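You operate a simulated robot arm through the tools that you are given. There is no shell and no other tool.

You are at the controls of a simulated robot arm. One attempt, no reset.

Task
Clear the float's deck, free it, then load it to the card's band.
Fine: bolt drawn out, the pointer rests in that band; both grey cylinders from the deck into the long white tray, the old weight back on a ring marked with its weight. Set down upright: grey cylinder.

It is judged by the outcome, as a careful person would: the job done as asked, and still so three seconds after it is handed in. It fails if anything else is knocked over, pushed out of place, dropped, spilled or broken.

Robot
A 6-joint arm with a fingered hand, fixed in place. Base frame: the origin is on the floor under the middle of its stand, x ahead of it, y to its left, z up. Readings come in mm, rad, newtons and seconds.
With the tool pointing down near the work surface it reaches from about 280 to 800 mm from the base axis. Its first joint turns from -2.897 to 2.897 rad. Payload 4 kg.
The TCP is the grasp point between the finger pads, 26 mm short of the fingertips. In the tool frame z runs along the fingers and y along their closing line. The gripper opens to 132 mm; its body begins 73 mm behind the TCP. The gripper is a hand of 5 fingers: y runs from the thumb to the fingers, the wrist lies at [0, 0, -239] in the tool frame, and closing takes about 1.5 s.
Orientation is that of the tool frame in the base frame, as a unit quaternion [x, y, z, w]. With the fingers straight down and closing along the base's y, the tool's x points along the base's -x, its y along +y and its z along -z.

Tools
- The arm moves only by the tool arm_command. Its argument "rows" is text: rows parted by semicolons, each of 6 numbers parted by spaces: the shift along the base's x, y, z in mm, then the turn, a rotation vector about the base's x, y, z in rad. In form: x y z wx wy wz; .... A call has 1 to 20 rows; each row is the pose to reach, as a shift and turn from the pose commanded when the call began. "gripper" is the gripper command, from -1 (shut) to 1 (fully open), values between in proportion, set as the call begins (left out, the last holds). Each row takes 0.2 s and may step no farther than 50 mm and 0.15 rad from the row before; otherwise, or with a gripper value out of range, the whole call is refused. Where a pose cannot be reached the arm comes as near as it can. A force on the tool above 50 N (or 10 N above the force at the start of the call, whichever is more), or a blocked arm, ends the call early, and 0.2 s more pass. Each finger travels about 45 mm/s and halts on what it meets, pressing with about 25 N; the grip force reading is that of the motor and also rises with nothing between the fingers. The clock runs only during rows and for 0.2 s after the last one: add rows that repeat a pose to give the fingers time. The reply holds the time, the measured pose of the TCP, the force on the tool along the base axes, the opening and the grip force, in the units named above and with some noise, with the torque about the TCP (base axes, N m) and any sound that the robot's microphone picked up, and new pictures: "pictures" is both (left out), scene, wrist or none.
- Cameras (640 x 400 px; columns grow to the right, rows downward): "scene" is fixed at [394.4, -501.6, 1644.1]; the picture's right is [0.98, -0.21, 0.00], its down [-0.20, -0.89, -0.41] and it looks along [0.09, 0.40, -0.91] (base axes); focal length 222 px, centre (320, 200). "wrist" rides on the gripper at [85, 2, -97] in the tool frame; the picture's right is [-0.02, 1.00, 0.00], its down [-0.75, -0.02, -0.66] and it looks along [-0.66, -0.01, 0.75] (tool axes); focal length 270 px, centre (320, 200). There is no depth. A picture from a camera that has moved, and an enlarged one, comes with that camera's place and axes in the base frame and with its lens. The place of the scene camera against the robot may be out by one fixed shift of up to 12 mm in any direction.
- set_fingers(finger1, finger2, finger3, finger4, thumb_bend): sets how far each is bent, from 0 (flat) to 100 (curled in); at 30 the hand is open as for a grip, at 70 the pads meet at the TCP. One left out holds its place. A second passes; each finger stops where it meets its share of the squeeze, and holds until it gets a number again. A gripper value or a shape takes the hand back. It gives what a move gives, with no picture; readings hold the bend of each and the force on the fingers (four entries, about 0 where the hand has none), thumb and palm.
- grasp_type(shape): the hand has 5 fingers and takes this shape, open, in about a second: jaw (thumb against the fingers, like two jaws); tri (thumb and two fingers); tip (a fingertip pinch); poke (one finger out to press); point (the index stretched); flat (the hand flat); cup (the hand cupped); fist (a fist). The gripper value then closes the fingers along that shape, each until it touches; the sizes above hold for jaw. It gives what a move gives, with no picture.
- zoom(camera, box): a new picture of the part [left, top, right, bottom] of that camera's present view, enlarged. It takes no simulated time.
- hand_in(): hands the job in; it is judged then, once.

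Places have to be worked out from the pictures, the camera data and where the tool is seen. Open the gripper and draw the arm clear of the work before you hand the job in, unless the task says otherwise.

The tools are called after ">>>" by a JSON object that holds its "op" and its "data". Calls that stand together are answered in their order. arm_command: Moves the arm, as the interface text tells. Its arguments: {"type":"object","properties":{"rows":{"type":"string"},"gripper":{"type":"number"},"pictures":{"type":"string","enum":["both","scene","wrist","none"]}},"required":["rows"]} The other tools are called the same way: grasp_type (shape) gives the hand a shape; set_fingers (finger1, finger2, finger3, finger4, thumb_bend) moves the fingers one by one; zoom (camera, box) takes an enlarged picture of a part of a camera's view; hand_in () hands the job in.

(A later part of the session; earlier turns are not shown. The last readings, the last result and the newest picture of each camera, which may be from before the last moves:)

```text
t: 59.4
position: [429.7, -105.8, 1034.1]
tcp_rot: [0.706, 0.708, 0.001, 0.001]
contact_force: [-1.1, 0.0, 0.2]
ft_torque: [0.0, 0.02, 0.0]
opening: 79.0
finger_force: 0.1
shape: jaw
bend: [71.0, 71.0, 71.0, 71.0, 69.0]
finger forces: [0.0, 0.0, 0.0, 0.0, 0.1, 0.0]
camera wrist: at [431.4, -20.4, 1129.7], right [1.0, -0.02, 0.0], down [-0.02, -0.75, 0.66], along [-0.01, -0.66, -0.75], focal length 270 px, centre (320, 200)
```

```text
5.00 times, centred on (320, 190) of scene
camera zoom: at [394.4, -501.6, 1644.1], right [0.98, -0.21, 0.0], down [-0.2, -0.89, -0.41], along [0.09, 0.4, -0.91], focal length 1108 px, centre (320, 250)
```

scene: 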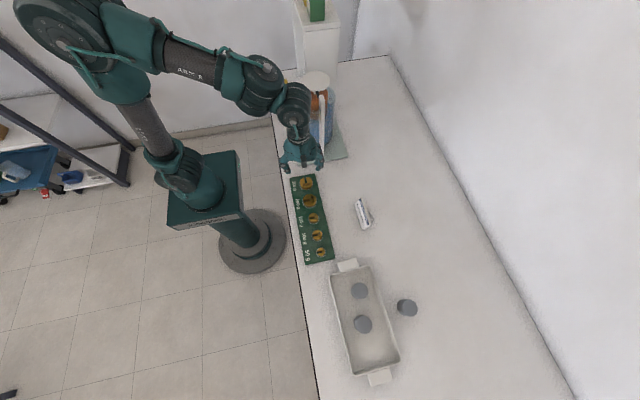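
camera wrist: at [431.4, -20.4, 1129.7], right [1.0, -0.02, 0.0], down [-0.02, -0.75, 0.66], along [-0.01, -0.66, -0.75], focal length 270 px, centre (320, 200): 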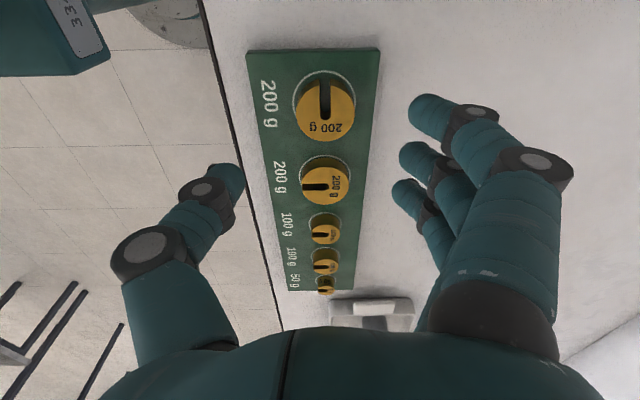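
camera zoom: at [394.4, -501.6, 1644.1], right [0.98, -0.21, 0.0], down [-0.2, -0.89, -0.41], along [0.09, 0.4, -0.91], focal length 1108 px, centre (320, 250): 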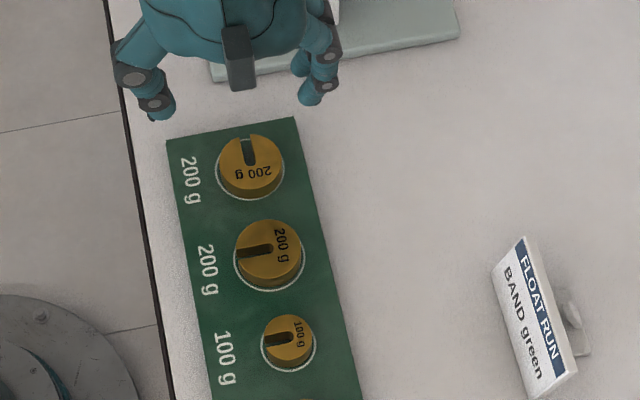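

The old weight sits upright inside a 200 g ring. Next is the bolt: its knob appears to be at about (421, 109, 1152), so I turn the hand back and hover above it for a close look.

>>> {"op": "arm_command", "data": {"rows": "0 0 40 0 0 0.13; 0 0 85 0 0 0.26; 0 10 130 0 0 0.39; 0 30 170 0 0 0.52; 0 55 205 0 0 0.65; -2 85 225 0 0 0.78; -4 120 230 0 0 0.91; -6 150 230 0 0 1.04; -8 180 230 0 0 1.17; -8 205 230 0 0 1.30; -8 214 230 0 0 1.43; -8 214 230 0 0 1.571; -8 214 230 0 0 1.571", "gripper": 0.5, "pictures": "both"}}

>>> {"op": "zoom", "data": {"camera": "wrist", "box": [180, 20, 460, 240]}}

>>> {"op": "zoom", "data": {"camera": "scene", "box": [270, 60, 360, 130]}}

```text
t: 62.2
position: [420.4, 110.1, 1262.8]
tcp_rot: [-0.002, 1.0, 0.001, 0.0]
contact_force: [-0.1, -0.4, -0.2]
ft_torque: [0.03, 0.03, 0.03]
opening: 98.7
finger_force: 0.0
shape: jaw
bend: [64.0, 64.0, 64.0, 64.0, 60.0]
finger forces: [0.1, 0.1, 0.0, 0.1, 0.1, 0.0]
camera wrist: at [335.6, 111.0, 1359.9], right [0.02, 1.0, 0.0], down [0.75, -0.01, 0.66], along [0.66, -0.01, -0.75], focal length 270 px, centre (320, 200)
```

scene: 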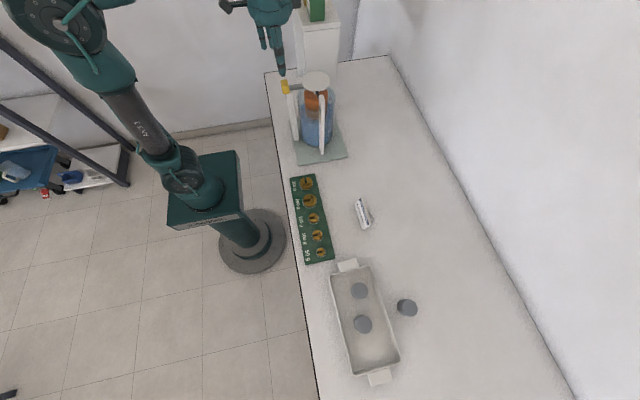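
wrist: 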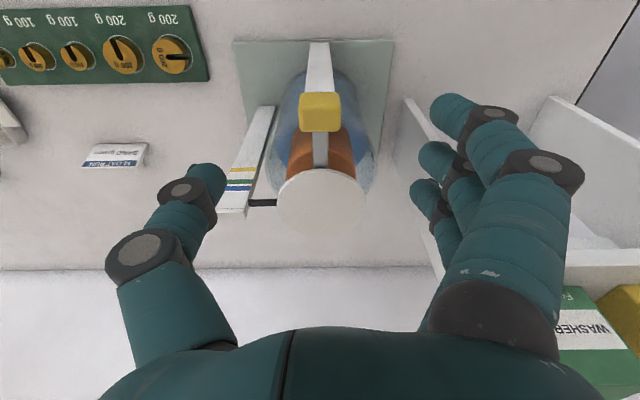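

```text
1.82 times, centred on (320, 130) of wrist
camera zoom: at [335.6, 111.0, 1359.9], right [0.02, 1.0, 0.0], down [0.75, -0.01, 0.66], along [0.66, -0.01, -0.75], focal length 491 px, centre (320, 327)
```

zoom: 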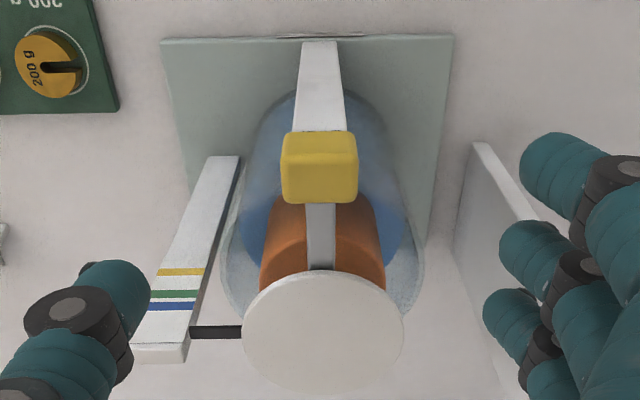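

```text
5.71 times, centred on (315, 95) of scene
camera zoom: at [394.4, -501.6, 1644.1], right [0.98, -0.21, 0.0], down [-0.2, -0.89, -0.41], along [0.09, 0.4, -0.91], focal length 1266 px, centre (349, 800)
```

zoom: 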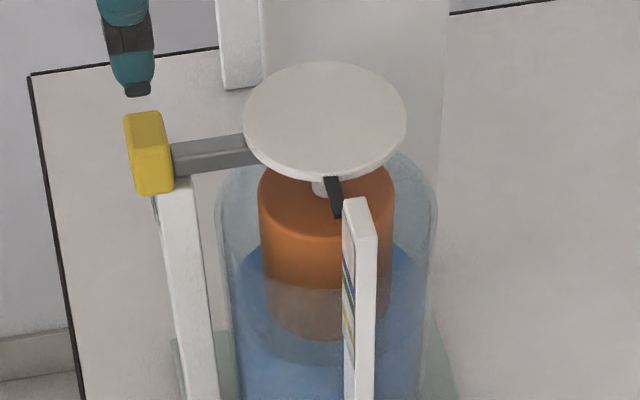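

The knob is a ~22×31×26 mm block centred at about (426, 110, 1151), just above its post, and the shaft runs under the deck. I descend to straddle it in y with TCP at (420, 110, 1168).

>>> {"op": "arm_command", "data": {"rows": "0 0 -35 0 0 0; 0 0 -65 0 0 0; 0 0 -85 0 0 0; 0 0 -95 0 0 0; 0 0 -95 0 0 0", "pictures": "both"}}

>>> {"op": "zoom", "data": {"camera": "wrist", "box": [180, 60, 460, 280]}}

>>> {"op": "zoom", "data": {"camera": "scene", "box": [270, 60, 360, 130]}}

```text
t: 63.4
position: [420.1, 109.7, 1170.2]
tcp_rot: [0.0, 1.0, 0.001, 0.0]
contact_force: [0.1, 0.3, -0.2]
ft_torque: [0.01, -0.01, 0.02]
opening: 98.4
finger_force: 0.0
shape: jaw
bend: [64.0, 64.0, 64.0, 64.0, 60.0]
finger forces: [0.0, 0.0, 0.1, 0.0, 0.0, 0.0]
camera wrist: at [336.4, 110.4, 1265.8], right [0.02, 1.0, 0.0], down [0.75, -0.01, 0.66], along [0.66, -0.01, -0.75], focal length 270 px, centre (320, 200)
```

scene: 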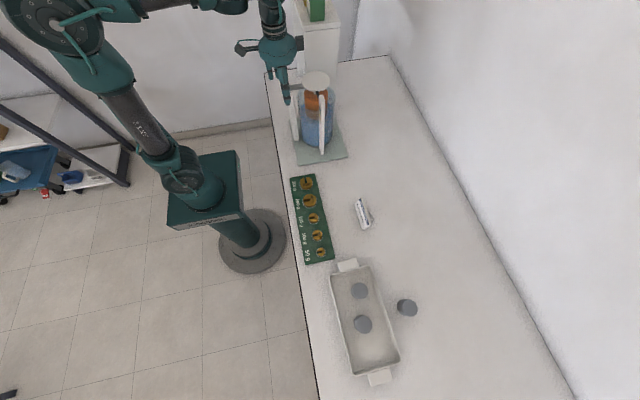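
wrist: 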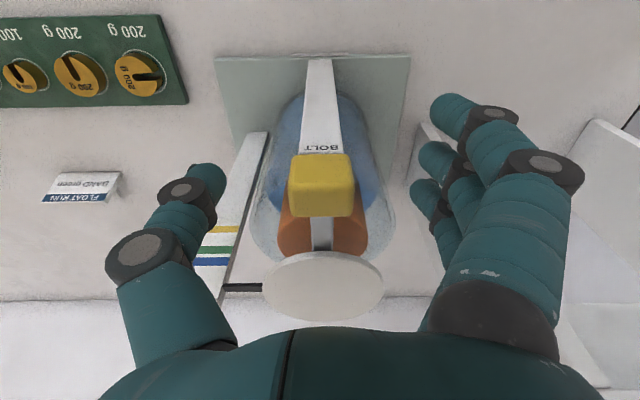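

```text
1.82 times, centred on (320, 170) of wrist
camera zoom: at [336.4, 110.4, 1265.8], right [0.02, 1.0, 0.0], down [0.75, -0.01, 0.66], along [0.66, -0.01, -0.75], focal length 491 px, centre (320, 254)
```

zoom: 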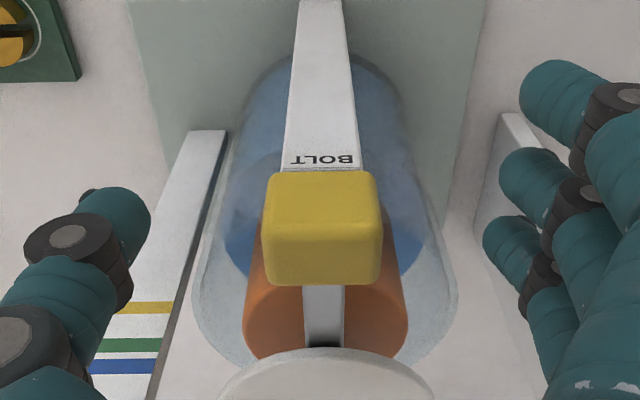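

```text
5.71 times, centred on (315, 95) of scene
camera zoom: at [394.4, -501.6, 1644.1], right [0.98, -0.21, 0.0], down [-0.2, -0.89, -0.41], along [0.09, 0.4, -0.91], focal length 1266 px, centre (349, 800)
```

zoom: 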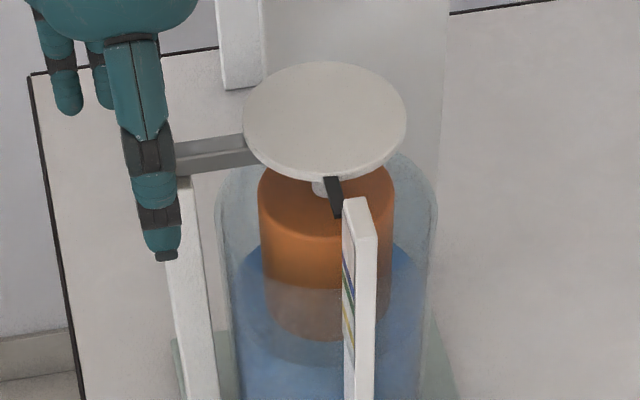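

The knob is centred between thumb and fingers. I lower 4 mm more and close on it.

>>> {"op": "arm_command", "data": {"rows": "0 0 -4 0 0 0; 0 0 -4 0 0 0; 0 0 -4 0 0 0; 0 0 -4 0 0 0; 0 0 -4 0 0 0; 0 0 -4 0 0 0; 0 0 -4 0 0 0; 0 0 -4 0 0 0", "gripper": -1, "pictures": "both"}}

>>> {"op": "zoom", "data": {"camera": "wrist", "box": [180, 60, 460, 280]}}

>>> {"op": "zoom", "data": {"camera": "scene", "box": [270, 60, 360, 130]}}

```text
t: 65.2
position: [421.2, 109.9, 1165.3]
tcp_rot: [-0.001, 1.0, 0.0, 0.0]
contact_force: [-1.0, -3.9, -1.9]
ft_torque: [0.01, -0.01, 0.29]
opening: 18.9
finger_force: 24.6
shape: jaw
bend: [66.0, 73.0, 73.0, 71.0, 70.0]
finger forces: [0.1, 5.9, 5.9, 6.3, 21.7, 0.0]
camera wrist: at [336.5, 110.6, 1261.6], right [0.02, 1.0, 0.0], down [0.75, -0.02, 0.66], along [0.66, -0.01, -0.75], focal length 270 px, centre (320, 200)
```

scene: 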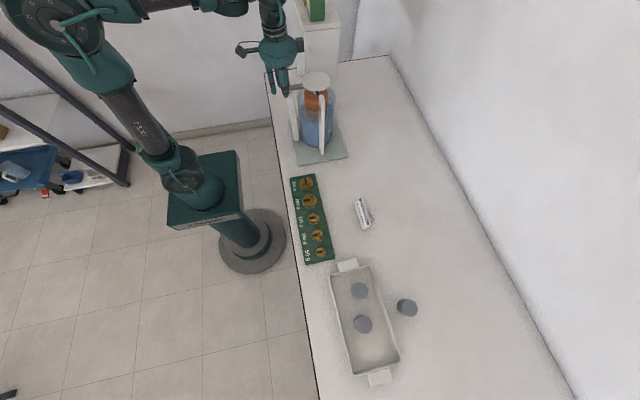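
wrist: 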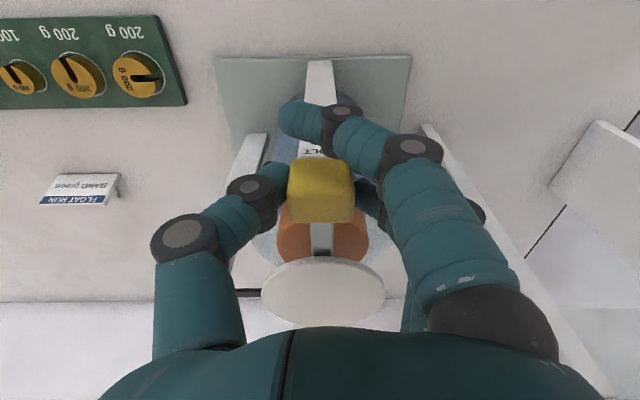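

```text
1.82 times, centred on (320, 170) of wrist
camera zoom: at [336.5, 110.6, 1261.6], right [0.02, 1.0, 0.0], down [0.75, -0.02, 0.66], along [0.66, -0.01, -0.75], focal length 491 px, centre (320, 254)
```

zoom: 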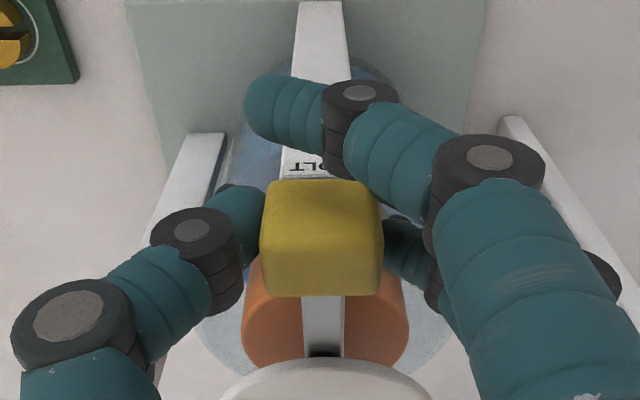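

```text
5.71 times, centred on (315, 95) of scene
camera zoom: at [394.4, -501.6, 1644.1], right [0.98, -0.21, 0.0], down [-0.2, -0.89, -0.41], along [0.09, 0.4, -0.91], focal length 1266 px, centre (349, 800)
```

zoom: 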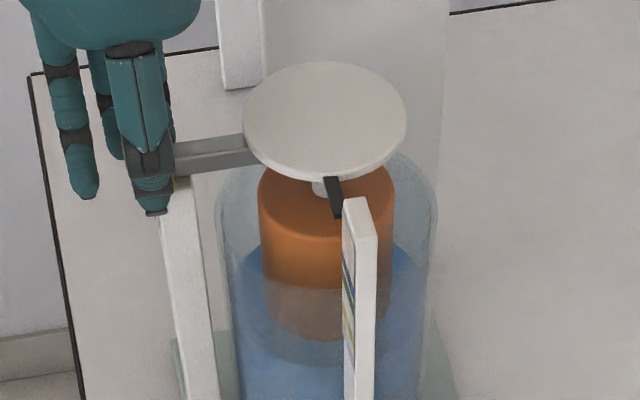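

Firm grip on the knob. I draw the bolt straight back toward −x, gently, and watch the forces.

>>> {"op": "arm_command", "data": {"rows": "-4 0 0 0 0 0; -9 0 0 0 0 0; -15 0 0 0 0 0; -21 0 0 0 0 0; -27 0 0 0 0 0; -27 0 0 0 0 0", "pictures": "both"}}

>>> {"op": "zoom", "data": {"camera": "scene", "box": [270, 60, 360, 130]}}

```text
t: 66.0
position: [412.4, 108.9, 1166.4]
tcp_rot: [0.003, 1.0, 0.003, 0.009]
contact_force: [16.0, -6.3, -5.3]
ft_torque: [-0.08, -0.3, 0.09]
opening: 18.4
finger_force: 25.5
shape: jaw
bend: [66.0, 73.0, 73.0, 71.0, 70.0]
finger forces: [0.1, 6.4, 5.7, 23.9, 24.5, 0.0]
stopped in row 4: the force on the tool passed its limit at 60 N (the readings are from after the stop); the commanded pose is now the measured one
camera wrist: at [327.4, 110.9, 1260.2], right [0.03, 1.0, 0.01], down [0.74, -0.02, 0.67], along [0.67, -0.01, -0.74], focal length 270 px, centre (320, 200)
```

scene: 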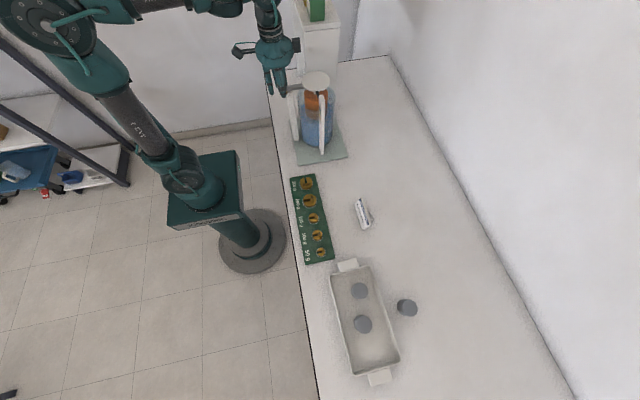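
wrist: 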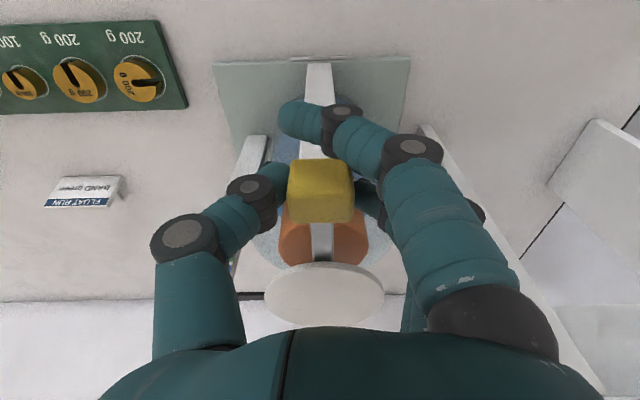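

```text
5.71 times, centred on (315, 95) of scene
camera zoom: at [394.4, -501.6, 1644.1], right [0.98, -0.21, 0.0], down [-0.2, -0.89, -0.41], along [0.09, 0.4, -0.91], focal length 1266 px, centre (349, 800)
```

zoom: 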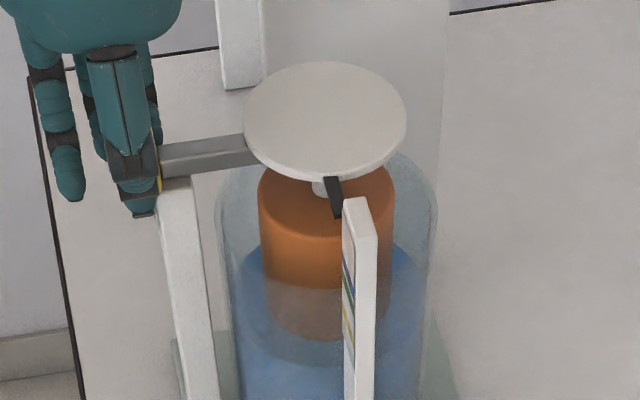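

The bolt came ~8 mm but the force spiked. An outer fingertip was probably catching the post top. I release, raise a little and look before regripping higher.

>>> {"op": "arm_command", "data": {"rows": "0 0 0 0 0 0; 0 0 0 0 0 0; 0 0 0 0 0 0; 0 0 0 0 0 0; 0 0 6 0 0 0; 0 0 6 0 0 0", "gripper": 0.3, "pictures": "both"}}

>>> {"op": "zoom", "data": {"camera": "wrist", "box": [180, 60, 460, 280]}}

>>> {"op": "zoom", "data": {"camera": "scene", "box": [270, 60, 360, 130]}}

```text
t: 67.4
position: [413.1, 110.0, 1171.8]
tcp_rot: [0.003, 1.0, 0.003, 0.007]
contact_force: [-1.0, 0.1, -0.2]
ft_torque: [0.01, 0.01, -0.01]
opening: 85.8
finger_force: 0.0
shape: jaw
bend: [70.0, 70.0, 70.0, 70.0, 67.0]
finger forces: [0.0, 0.0, 0.1, 0.0, 0.0, 0.0]
camera wrist: at [326.7, 111.0, 1266.7], right [0.03, 1.0, 0.01], down [0.74, -0.02, 0.67], along [0.67, -0.01, -0.74], focal length 270 px, centre (320, 200)
```

scene: 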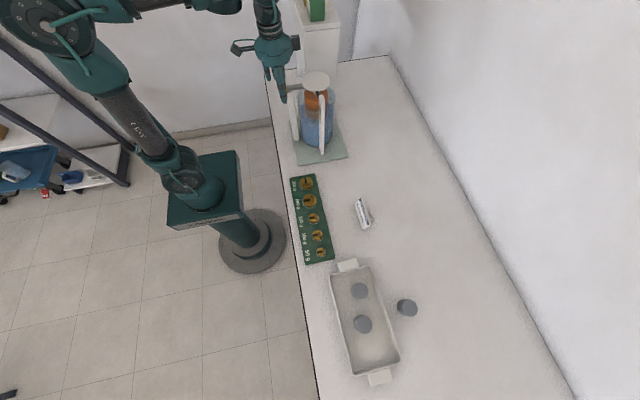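
wrist: 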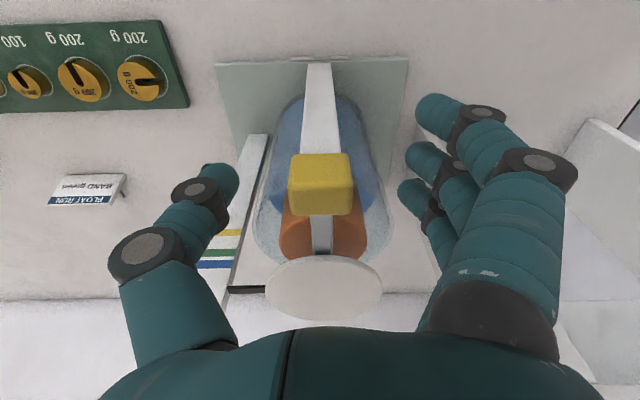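

```text
1.82 times, centred on (320, 170) of wrist
camera zoom: at [326.7, 111.0, 1266.7], right [0.03, 1.0, 0.01], down [0.74, -0.02, 0.67], along [0.67, -0.01, -0.74], focal length 491 px, centre (320, 254)
```

zoom: 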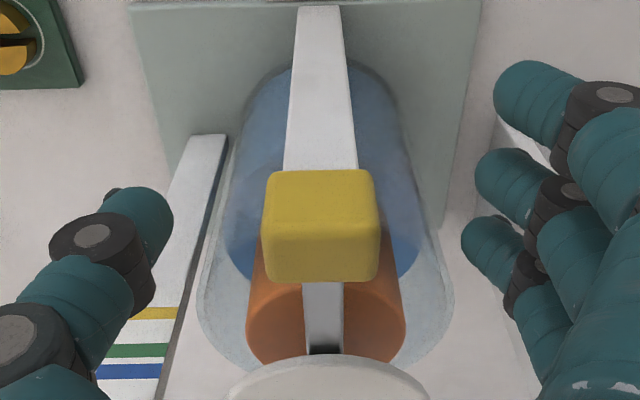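

```text
5.71 times, centred on (315, 95) of scene
camera zoom: at [394.4, -501.6, 1644.1], right [0.98, -0.21, 0.0], down [-0.2, -0.89, -0.41], along [0.09, 0.4, -0.91], focal length 1266 px, centre (349, 800)
```

zoom: 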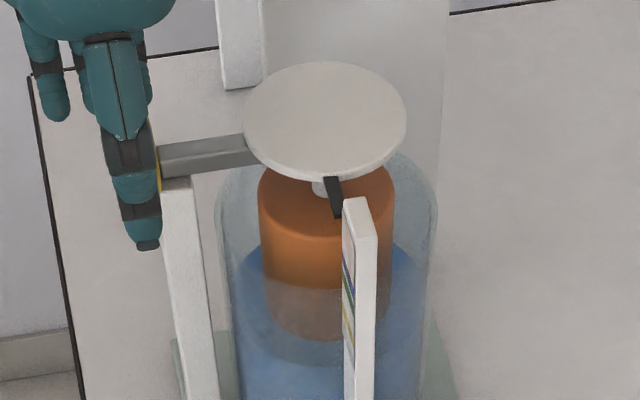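

The outer finger had curled behind the knob and met the post. I lift clear and try the "tri" shape, so the unused fingers stay out of the way.

>>> {"op": "arm_command", "data": {"rows": "0 0 30 0 0 0; 0 0 60 0 0 0; 0 0 80 0 0 0", "pictures": "none"}}

>>> {"op": "grasp_type", "data": {"shape": "tri"}}

>>> {"op": "arm_command", "data": {"rows": "0 0 0 0 0 0", "pictures": "both"}}

>>> {"op": "zoom", "data": {"camera": "scene", "box": [240, 20, 360, 120]}}

```text
t: 68.2
position: [412.3, 109.1, 1252.2]
tcp_rot: [0.003, 1.0, 0.002, 0.008]
contact_force: [-1.0, -0.1, 0.1]
ft_torque: [0.03, -0.03, -0.03]
opening: 85.5
finger_force: 0.0
shape: jaw
bend: [70.0, 70.0, 70.0, 70.0, 67.0]
finger forces: [0.0, 0.0, 0.1, 0.1, 0.0, 0.0]
```

```text
t: 69.1
position: [413.0, 109.3, 1253.4]
tcp_rot: [0.003, 1.0, 0.002, 0.008]
contact_force: [-0.2, -0.1, 0.6]
ft_torque: [0.04, -0.02, -0.01]
opening: 132.0
finger_force: 0.1
shape: tri
bend: [0.0, 30.0, 30.0, 0.0, 30.0]
finger forces: [0.1, 0.1, 0.0, 0.1, 0.0, 0.0]
```

```text
t: 69.5
position: [412.6, 109.8, 1251.6]
tcp_rot: [0.003, 1.0, 0.002, 0.008]
contact_force: [0.0, 0.8, -0.7]
ft_torque: [0.04, -0.01, 0.01]
opening: 132.0
finger_force: 0.1
shape: tri
bend: [0.0, 30.0, 30.0, 0.0, 30.0]
finger forces: [0.1, 0.0, 0.1, 0.0, 0.0, 0.0]
camera wrist: at [326.7, 110.6, 1346.9], right [0.03, 1.0, 0.0], down [0.74, -0.02, 0.67], along [0.67, -0.01, -0.74], focal length 270 px, centre (320, 200)
```

scene: 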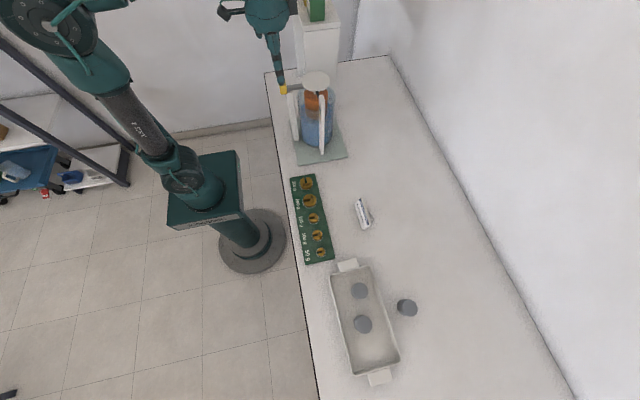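
wrist: 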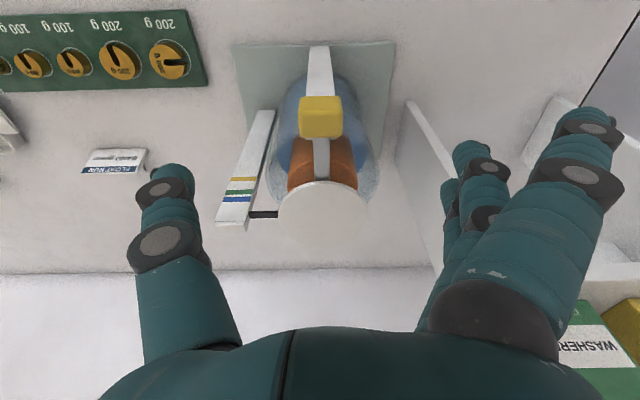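

```text
4.00 times, centred on (300, 70) of scene
camera zoom: at [394.4, -501.6, 1644.1], right [0.98, -0.21, 0.0], down [-0.2, -0.89, -0.41], along [0.09, 0.4, -0.91], focal length 886 px, centre (400, 720)
```

zoom: 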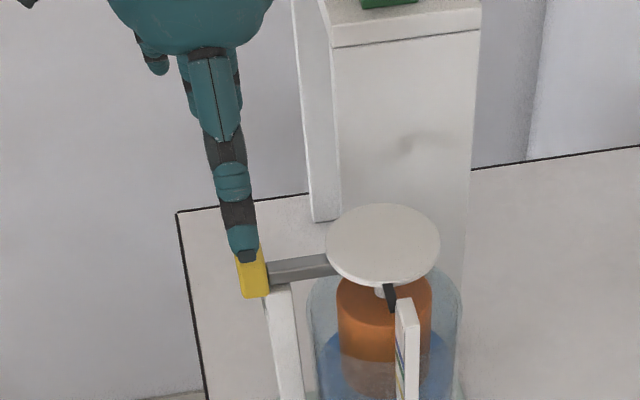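

"tri" keeps the outer two fingers flat and closes only the thumb and two middle fingers, which is what I need. I correct the small tilt, go down over the knob (now ≈x 417) and close.

>>> {"op": "arm_command", "data": {"rows": "4 0 -30 -0.004 0.016 0.006; 4 0 -60 -0.004 0.016 0.006; 4 0 -82 -0.004 0.016 0.006; 4 0 -82 -0.004 0.016 0.006", "gripper": 0.5, "pictures": "wrist"}}

>>> {"op": "arm_command", "data": {"rows": "0 0 0 0 0 0; 0 0 0 0 0 0; 0 0 0 0 0 0; 0 0 0 0 0 0; 0 0 0 0 0 0; 0 0 0 0 0 0; 0 0 0 0 0 0; 0 0 0 0 0 0", "gripper": -1, "pictures": "both"}}

>>> {"op": "zoom", "data": {"camera": "wrist", "box": [180, 60, 460, 280]}}

>>> {"op": "zoom", "data": {"camera": "scene", "box": [270, 60, 360, 130]}}

```text
t: 70.5
position: [415.3, 109.2, 1169.2]
tcp_rot: [0.0, 1.0, 0.0, 0.0]
contact_force: [-0.3, 0.0, 0.6]
ft_torque: [-0.02, 0.0, 0.02]
opening: 99.4
finger_force: 0.0
shape: tri
bend: [0.0, 63.0, 63.0, 0.0, 59.0]
finger forces: [0.1, 0.1, 0.1, 0.0, 0.0, 0.0]
camera wrist: at [331.7, 110.7, 1264.6], right [0.02, 1.0, 0.0], down [0.75, -0.02, 0.66], along [0.66, -0.01, -0.75], focal length 270 px, centre (320, 200)
```

wrist: 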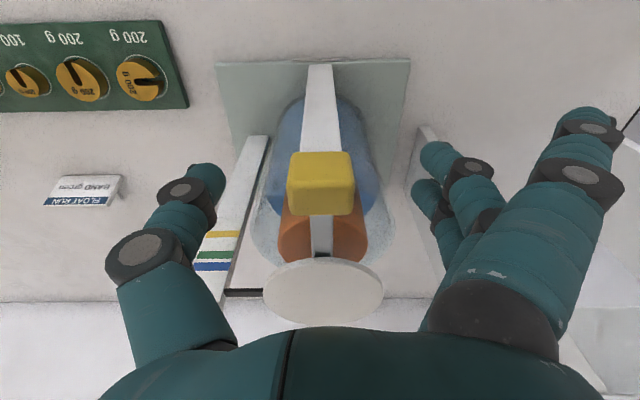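

```text
t: 72.3
position: [414.7, 109.1, 1168.2]
tcp_rot: [0.0, 1.0, 0.0, -0.001]
contact_force: [0.2, 0.6, -3.5]
ft_torque: [0.1, -0.02, 0.02]
opening: 26.4
finger_force: 24.8
shape: tri
bend: [26.0, 73.0, 73.0, 26.0, 70.0]
finger forces: [0.1, 11.3, 11.3, 0.0, 21.9, 0.0]
camera wrist: at [331.8, 110.7, 1264.8], right [0.02, 1.0, 0.0], down [0.75, -0.02, 0.66], along [0.66, -0.01, -0.75], focal length 270 px, centre (320, 200)
```

scene: 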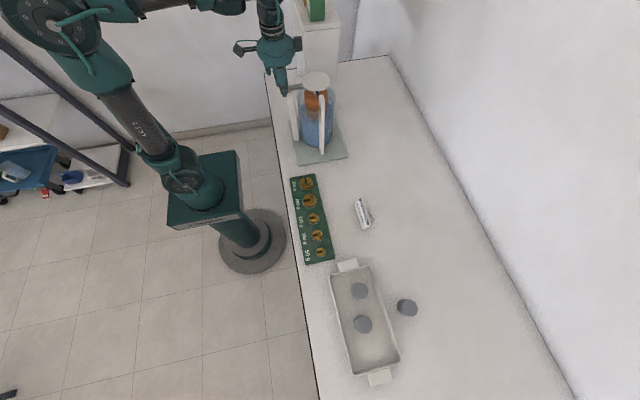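
wrist: 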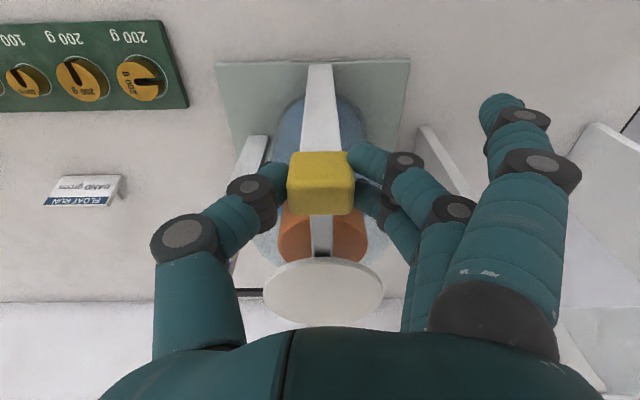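

```text
1.82 times, centred on (320, 170) of wrist
camera zoom: at [331.8, 110.7, 1264.8], right [0.02, 1.0, 0.0], down [0.75, -0.02, 0.66], along [0.66, -0.01, -0.75], focal length 491 px, centre (320, 254)
```

zoom: 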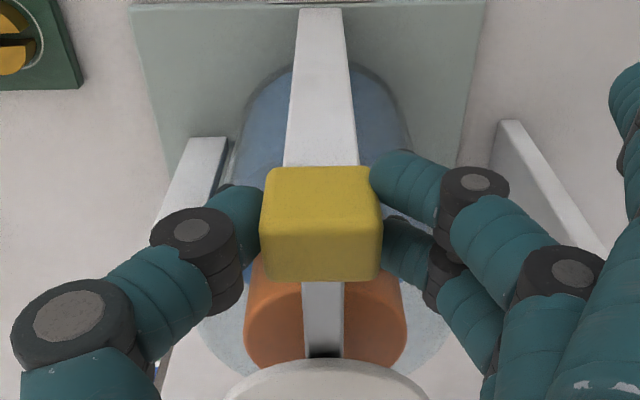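

```text
5.71 times, centred on (315, 95) of scene
camera zoom: at [394.4, -501.6, 1644.1], right [0.98, -0.21, 0.0], down [-0.2, -0.89, -0.41], along [0.09, 0.4, -0.91], focal length 1266 px, centre (349, 800)
```

zoom: 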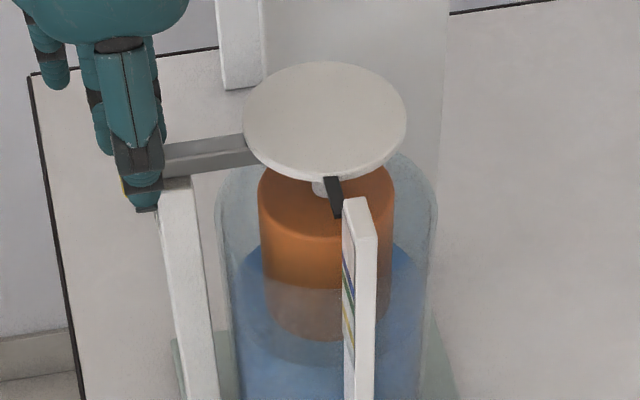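

A clean three-finger grip on the knob. I pull back toward −x again.

>>> {"op": "arm_command", "data": {"rows": "-4 0 0 0 0 0; -8 0 0 0 0 0; -13 0 0 0 0 0; -18 0 0 0 0 0; -23 0 0 0 0 0; -23 0 0 0 0 0", "pictures": "both"}}

>>> {"op": "zoom", "data": {"camera": "scene", "box": [270, 60, 360, 130]}}

```text
t: 73.7
position: [394.3, 110.1, 1168.4]
tcp_rot: [0.0, 1.0, 0.001, 0.001]
contact_force: [27.6, -2.2, -9.4]
ft_torque: [0.0, -0.38, 0.18]
opening: 25.9
finger_force: 25.1
shape: tri
bend: [26.0, 73.0, 73.0, 26.0, 70.0]
finger forces: [0.0, 8.3, 10.8, 0.0, 23.5, 0.0]
camera wrist: at [310.1, 111.1, 1265.3], right [0.02, 1.0, 0.0], down [0.75, -0.02, 0.66], along [0.66, -0.01, -0.75], focal length 270 px, centre (320, 200)
```

scene: 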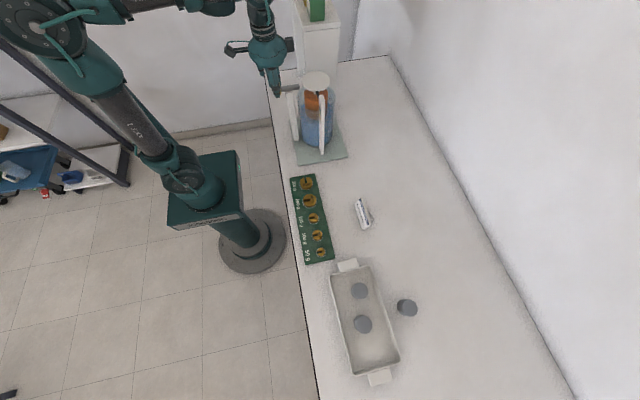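
wrist: 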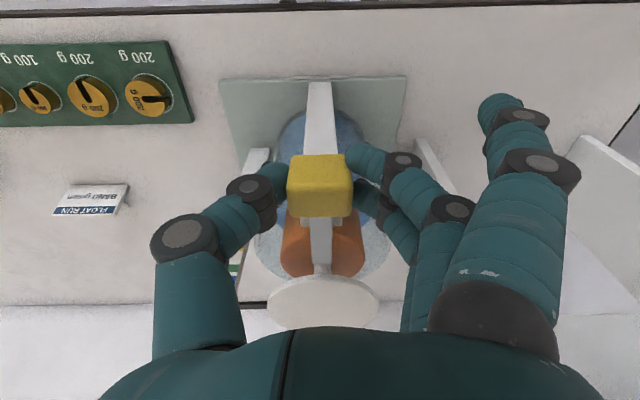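

```text
5.71 times, centred on (315, 95) of scene
camera zoom: at [394.4, -501.6, 1644.1], right [0.98, -0.21, 0.0], down [-0.2, -0.89, -0.41], along [0.09, 0.4, -0.91], focal length 1266 px, centre (349, 800)
```

zoom: 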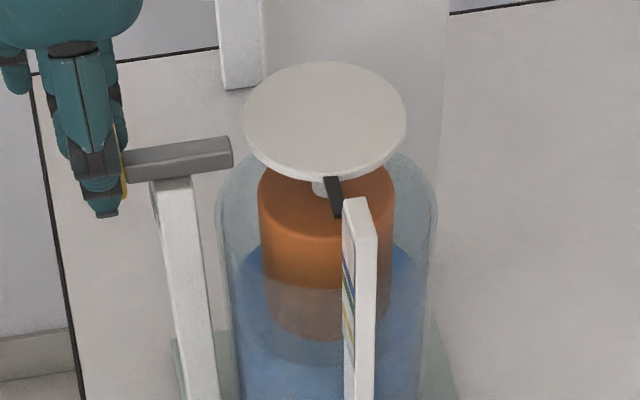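

>>> {"op": "zoom", "data": {"camera": "wrist", "box": [220, 130, 420, 340]}}

>>> {"op": "zoom", "data": {"camera": "scene", "box": [290, 65, 350, 115]}}

```text
1.90 times, centred on (320, 235) of wrist
camera zoom: at [310.1, 111.1, 1265.3], right [0.02, 1.0, 0.0], down [0.75, -0.02, 0.66], along [0.66, -0.01, -0.75], focal length 515 px, centre (320, 133)
```

zoom: 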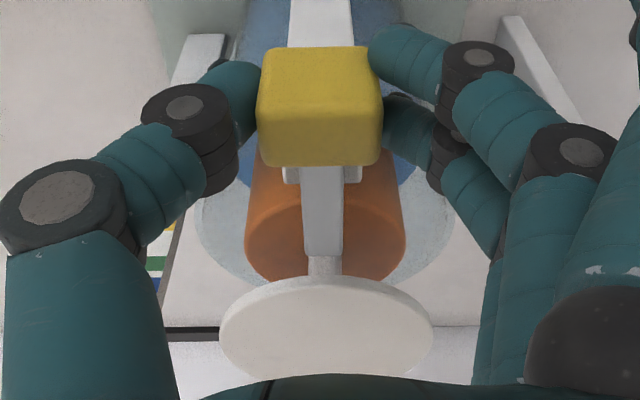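

```text
8.00 times, centred on (320, 90) of scene
camera zoom: at [394.4, -501.6, 1644.1], right [0.98, -0.21, 0.0], down [-0.2, -0.89, -0.41], along [0.09, 0.4, -0.91], focal length 1772 px, centre (320, 1080)
```

zoom: 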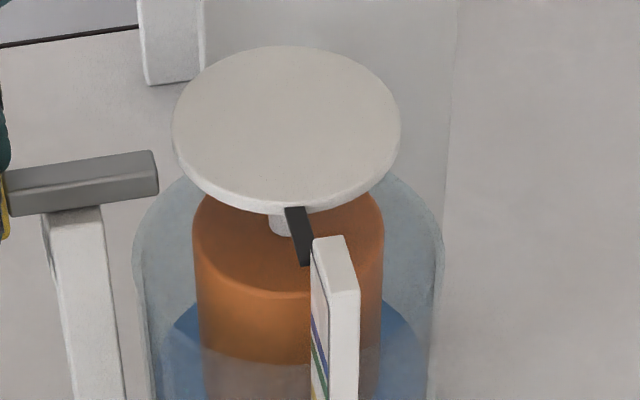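

The shaft tip is now out from under the deck edge, after about 30 mm of travel. I keep pulling to find the bolt's end of travel.

>>> {"op": "arm_command", "data": {"rows": "-3 0 0 0 0 0; -6 0 0 0 0 0; -9 0 0 0 0 0; -12 0 0 0 0 0; -15 0 0 0 0 0; -15 0 0 0 0 0", "pictures": "both"}}

>>> {"op": "zoom", "data": {"camera": "scene", "box": [270, 60, 360, 130]}}

>>> {"op": "zoom", "data": {"camera": "wrist", "box": [220, 130, 420, 340]}}

```text
t: 75.1
position: [377.9, 110.5, 1169.1]
tcp_rot: [-0.001, 1.0, 0.0, 0.0]
contact_force: [0.7, 8.3, -4.3]
ft_torque: [0.18, -0.04, -0.05]
opening: 16.2
finger_force: 25.4
shape: tri
bend: [26.0, 76.0, 73.0, 26.0, 74.0]
finger forces: [0.0, 0.0, 12.0, 0.0, 7.7, 0.1]
camera wrist: at [293.7, 112.2, 1266.2], right [0.02, 1.0, 0.0], down [0.75, -0.01, 0.66], along [0.66, -0.01, -0.75], focal length 270 px, centre (320, 200)
```

scene: 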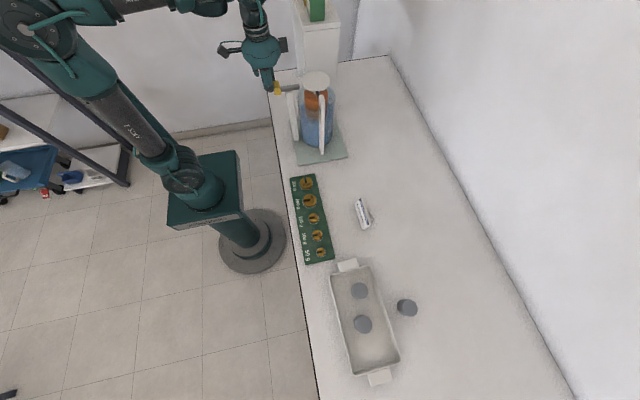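
wrist: 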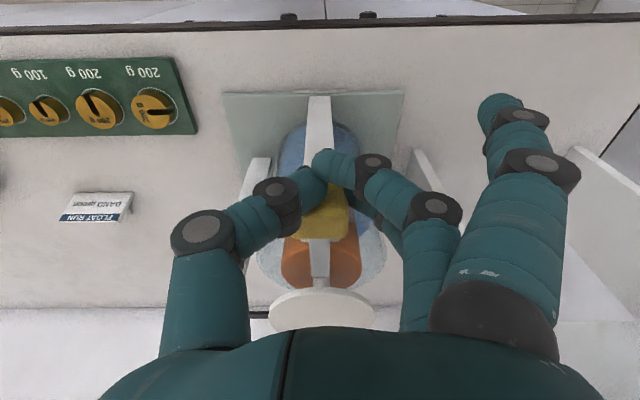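

```text
5.71 times, centred on (315, 95) of scene
camera zoom: at [394.4, -501.6, 1644.1], right [0.98, -0.21, 0.0], down [-0.2, -0.89, -0.41], along [0.09, 0.4, -0.91], focal length 1266 px, centre (349, 800)
```

zoom: 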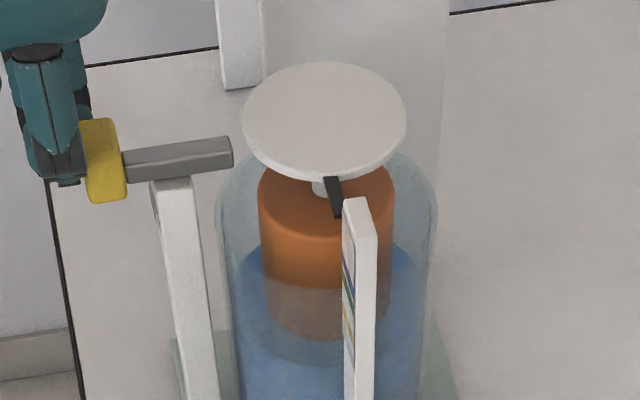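

```text
1.90 times, centred on (320, 235) of wrist
camera zoom: at [293.7, 112.2, 1266.2], right [0.02, 1.0, 0.0], down [0.75, -0.01, 0.66], along [0.66, -0.01, -0.75], focal length 515 px, centre (320, 133)
```

zoom: 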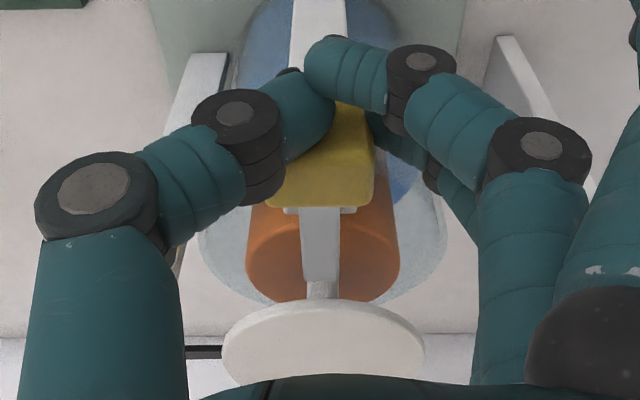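

The bolt reached its stop (the shaft tip stayed put while the fingers slid off the knob), so it is fully drawn. I open the hand and lift away, then inspect.

>>> {"op": "arm_command", "data": {"rows": "0 0 0 0 0 0; 0 0 0 0 0 0; 0 0 0 0 0 0; 0 0 0 0 0 0; 0 0 25 0 0 0; 0 0 60 0 0 0; 0 0 90 0 0 0; 0 0 90 0 0 0", "gripper": 0.5, "pictures": "both"}}

>>> {"op": "zoom", "data": {"camera": "scene", "box": [270, 60, 360, 130]}}

>>> {"op": "zoom", "data": {"camera": "wrist", "box": [220, 80, 420, 290]}}

```text
t: 76.9
position: [377.1, 111.1, 1260.3]
tcp_rot: [0.0, 1.0, 0.0, 0.001]
contact_force: [0.7, -0.7, 0.6]
ft_torque: [-0.02, 0.0, -0.01]
opening: 98.6
finger_force: 0.0
shape: tri
bend: [0.0, 64.0, 64.0, 0.0, 60.0]
finger forces: [0.0, 0.1, 0.1, 0.1, 0.1, 0.1]
camera wrist: at [293.1, 111.5, 1356.3], right [0.02, 1.0, 0.0], down [0.75, -0.02, 0.66], along [0.66, -0.01, -0.75], focal length 270 px, centre (320, 200)
```

scene: 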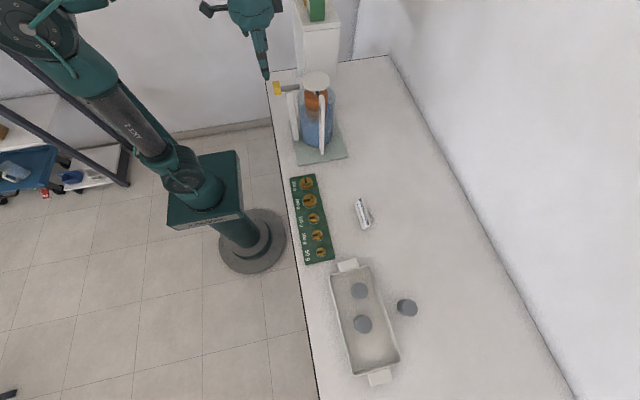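
wrist: 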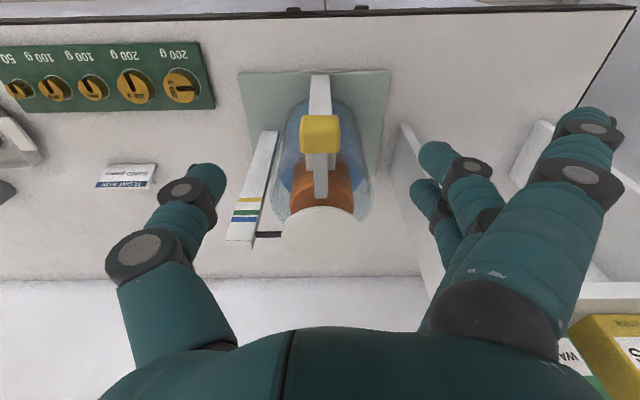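

```text
5.71 times, centred on (315, 95) of scene
camera zoom: at [394.4, -501.6, 1644.1], right [0.98, -0.21, 0.0], down [-0.2, -0.89, -0.41], along [0.09, 0.4, -0.91], focal length 1266 px, centre (349, 800)
```

zoom: 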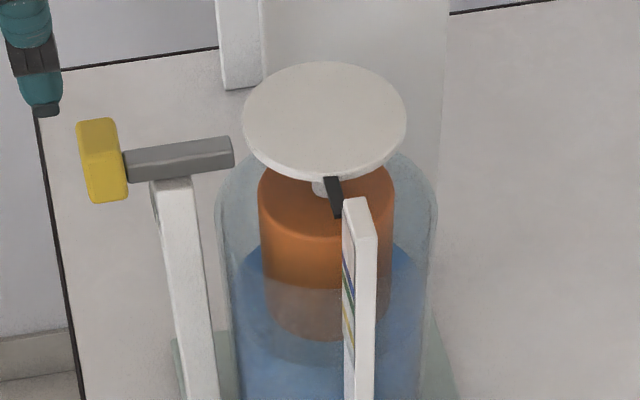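

```text
1.90 times, centred on (320, 185) of wrist
camera zoom: at [293.1, 111.5, 1356.3], right [0.02, 1.0, 0.0], down [0.75, -0.02, 0.66], along [0.66, -0.01, -0.75], focal length 515 px, centre (320, 229)
```

zoom: 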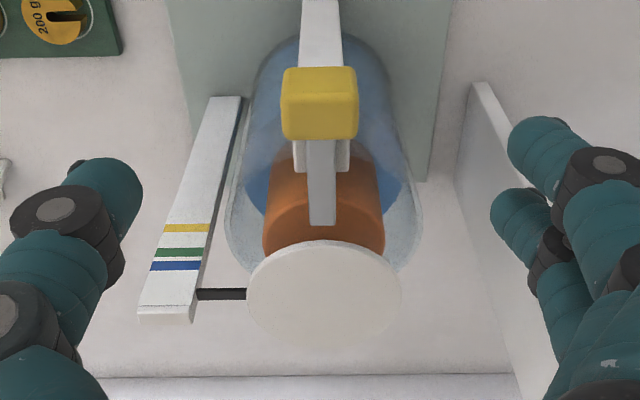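

The bolt is out and the float rides free at the same height, so the deck is empty with the pointer above blue. The bands lie about 22 (blue), 33 (green) and 56 mm (yellow) below the pointer. I'll add 100 g first and see how far it sinks, so I go to the rack with the hand turned −90°.

>>> {"op": "arm_command", "data": {"rows": "5 -40 0 0 0 -0.13; 10 -80 0 0 0 -0.26; 15 -120 -5 0 0 -0.39; 20 -160 -25 0 0 -0.52; 25 -195 -55 0 0 -0.65; 30 -230 -85 0 0 -0.78; 35 -262 -115 0 0 -0.91; 40 -292 -145 0 0 -1.04; 46 -320 -170 0 0 -1.17; 52 -345 -190 0 0 -1.30; 56 -365 -200 0 0 -1.43; 56 -381 -200 0 0 -1.571; 56 -381 -200 0 0 -1.571", "gripper": 0.3, "pictures": "both"}}

>>> {"op": "zoom", "data": {"camera": "wrist", "box": [220, 0, 440, 240]}}

>>> {"op": "zoom", "data": {"camera": "scene", "box": [280, 60, 360, 120]}}

```text
t: 79.7
position: [431.9, -270.4, 1060.3]
tcp_rot: [0.708, 0.706, 0.0, 0.0]
contact_force: [0.6, -0.1, -0.3]
ft_torque: [0.02, 0.0, 0.02]
opening: 86.1
finger_force: 0.1
shape: tri
bend: [0.0, 70.0, 70.0, 0.0, 66.0]
finger forces: [0.0, 0.1, 0.1, 0.0, 0.0, 0.0]
camera wrist: at [435.5, -186.6, 1156.3], right [1.0, -0.02, 0.0], down [-0.02, -0.75, 0.66], along [-0.01, -0.66, -0.75], focal length 270 px, centre (320, 200)
```

scene: 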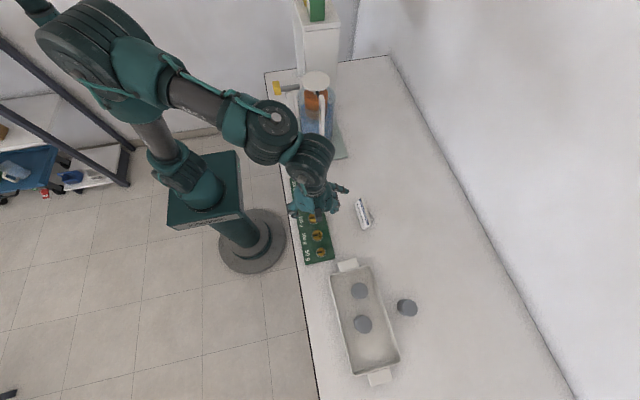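
wrist: 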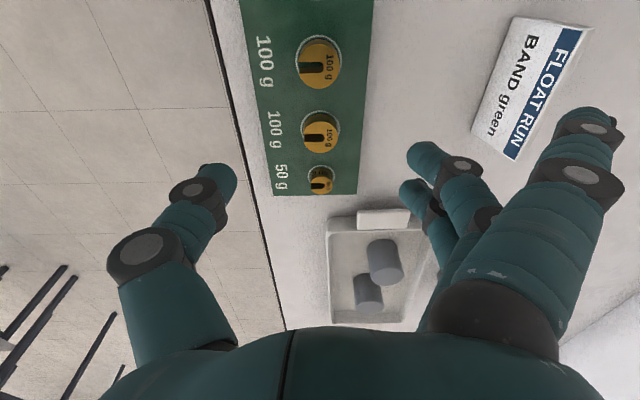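

```text
1.67 times, centred on (330, 120) of wrist
camera zoom: at [435.5, -186.6, 1156.3], right [1.0, -0.02, 0.0], down [-0.02, -0.75, 0.66], along [-0.01, -0.66, -0.75], focal length 450 px, centre (303, 333)
```

zoom: 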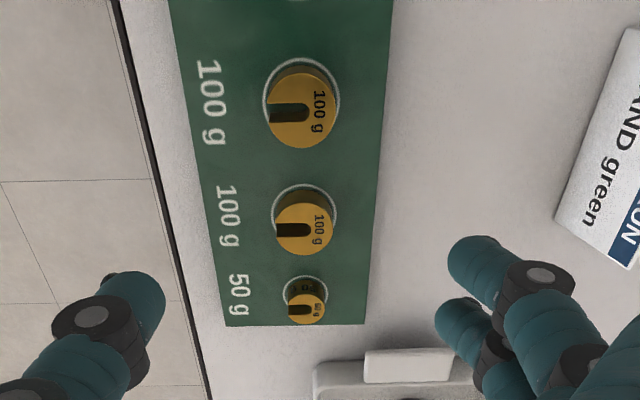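

```text
6.67 times, centred on (320, 90) of scene
camera zoom: at [394.4, -501.6, 1644.1], right [0.98, -0.21, 0.0], down [-0.2, -0.89, -0.41], along [0.09, 0.4, -0.91], focal length 1477 px, centre (320, 933)
```

zoom: 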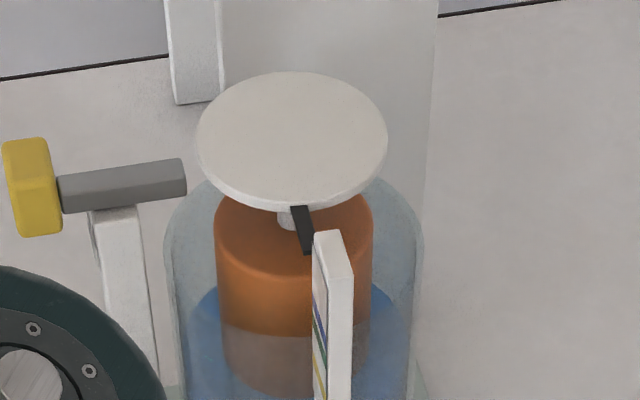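

The rack weights are at X≈433: 100 g at Y≈−246 and Y≈−307, 50 g at Y≈−367. I move above the first 100 g weight and check the alignment lower down.

>>> {"op": "arm_command", "data": {"rows": "-2 12 -25 0 0 0; -2 25 -60 0 0 0; -2 25 -60 0 0 0", "pictures": "wrist"}}

>>> {"op": "zoom", "data": {"camera": "wrist", "box": [220, 60, 440, 240]}}

```text
t: 80.5
position: [430.2, -247.1, 1001.1]
tcp_rot: [0.707, 0.707, 0.0, 0.0]
contact_force: [-0.1, 0.6, 0.9]
ft_torque: [0.0, 0.0, 0.01]
opening: 86.3
finger_force: 0.1
shape: tri
bend: [0.0, 70.0, 70.0, 0.0, 66.0]
finger forces: [0.0, 0.0, 0.0, 0.0, 0.0, 0.0]
camera wrist: at [432.7, -162.6, 1095.8], right [1.0, -0.02, 0.0], down [-0.02, -0.75, 0.66], along [-0.01, -0.66, -0.75], focal length 270 px, centre (320, 200)
```

wrist: 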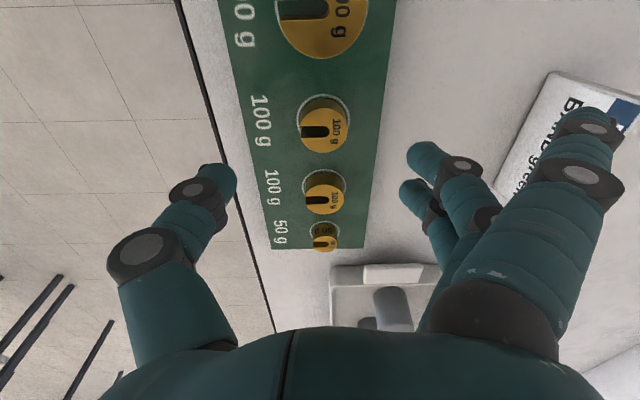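

```text
2.22 times, centred on (330, 150) of wrist
camera zoom: at [432.7, -162.6, 1095.8], right [1.0, -0.02, 0.0], down [-0.02, -0.75, 0.66], along [-0.01, -0.66, -0.75], focal length 601 px, centre (298, 311)
```

zoom: 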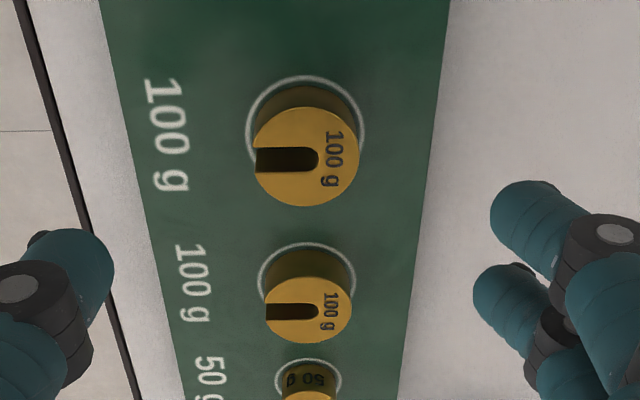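

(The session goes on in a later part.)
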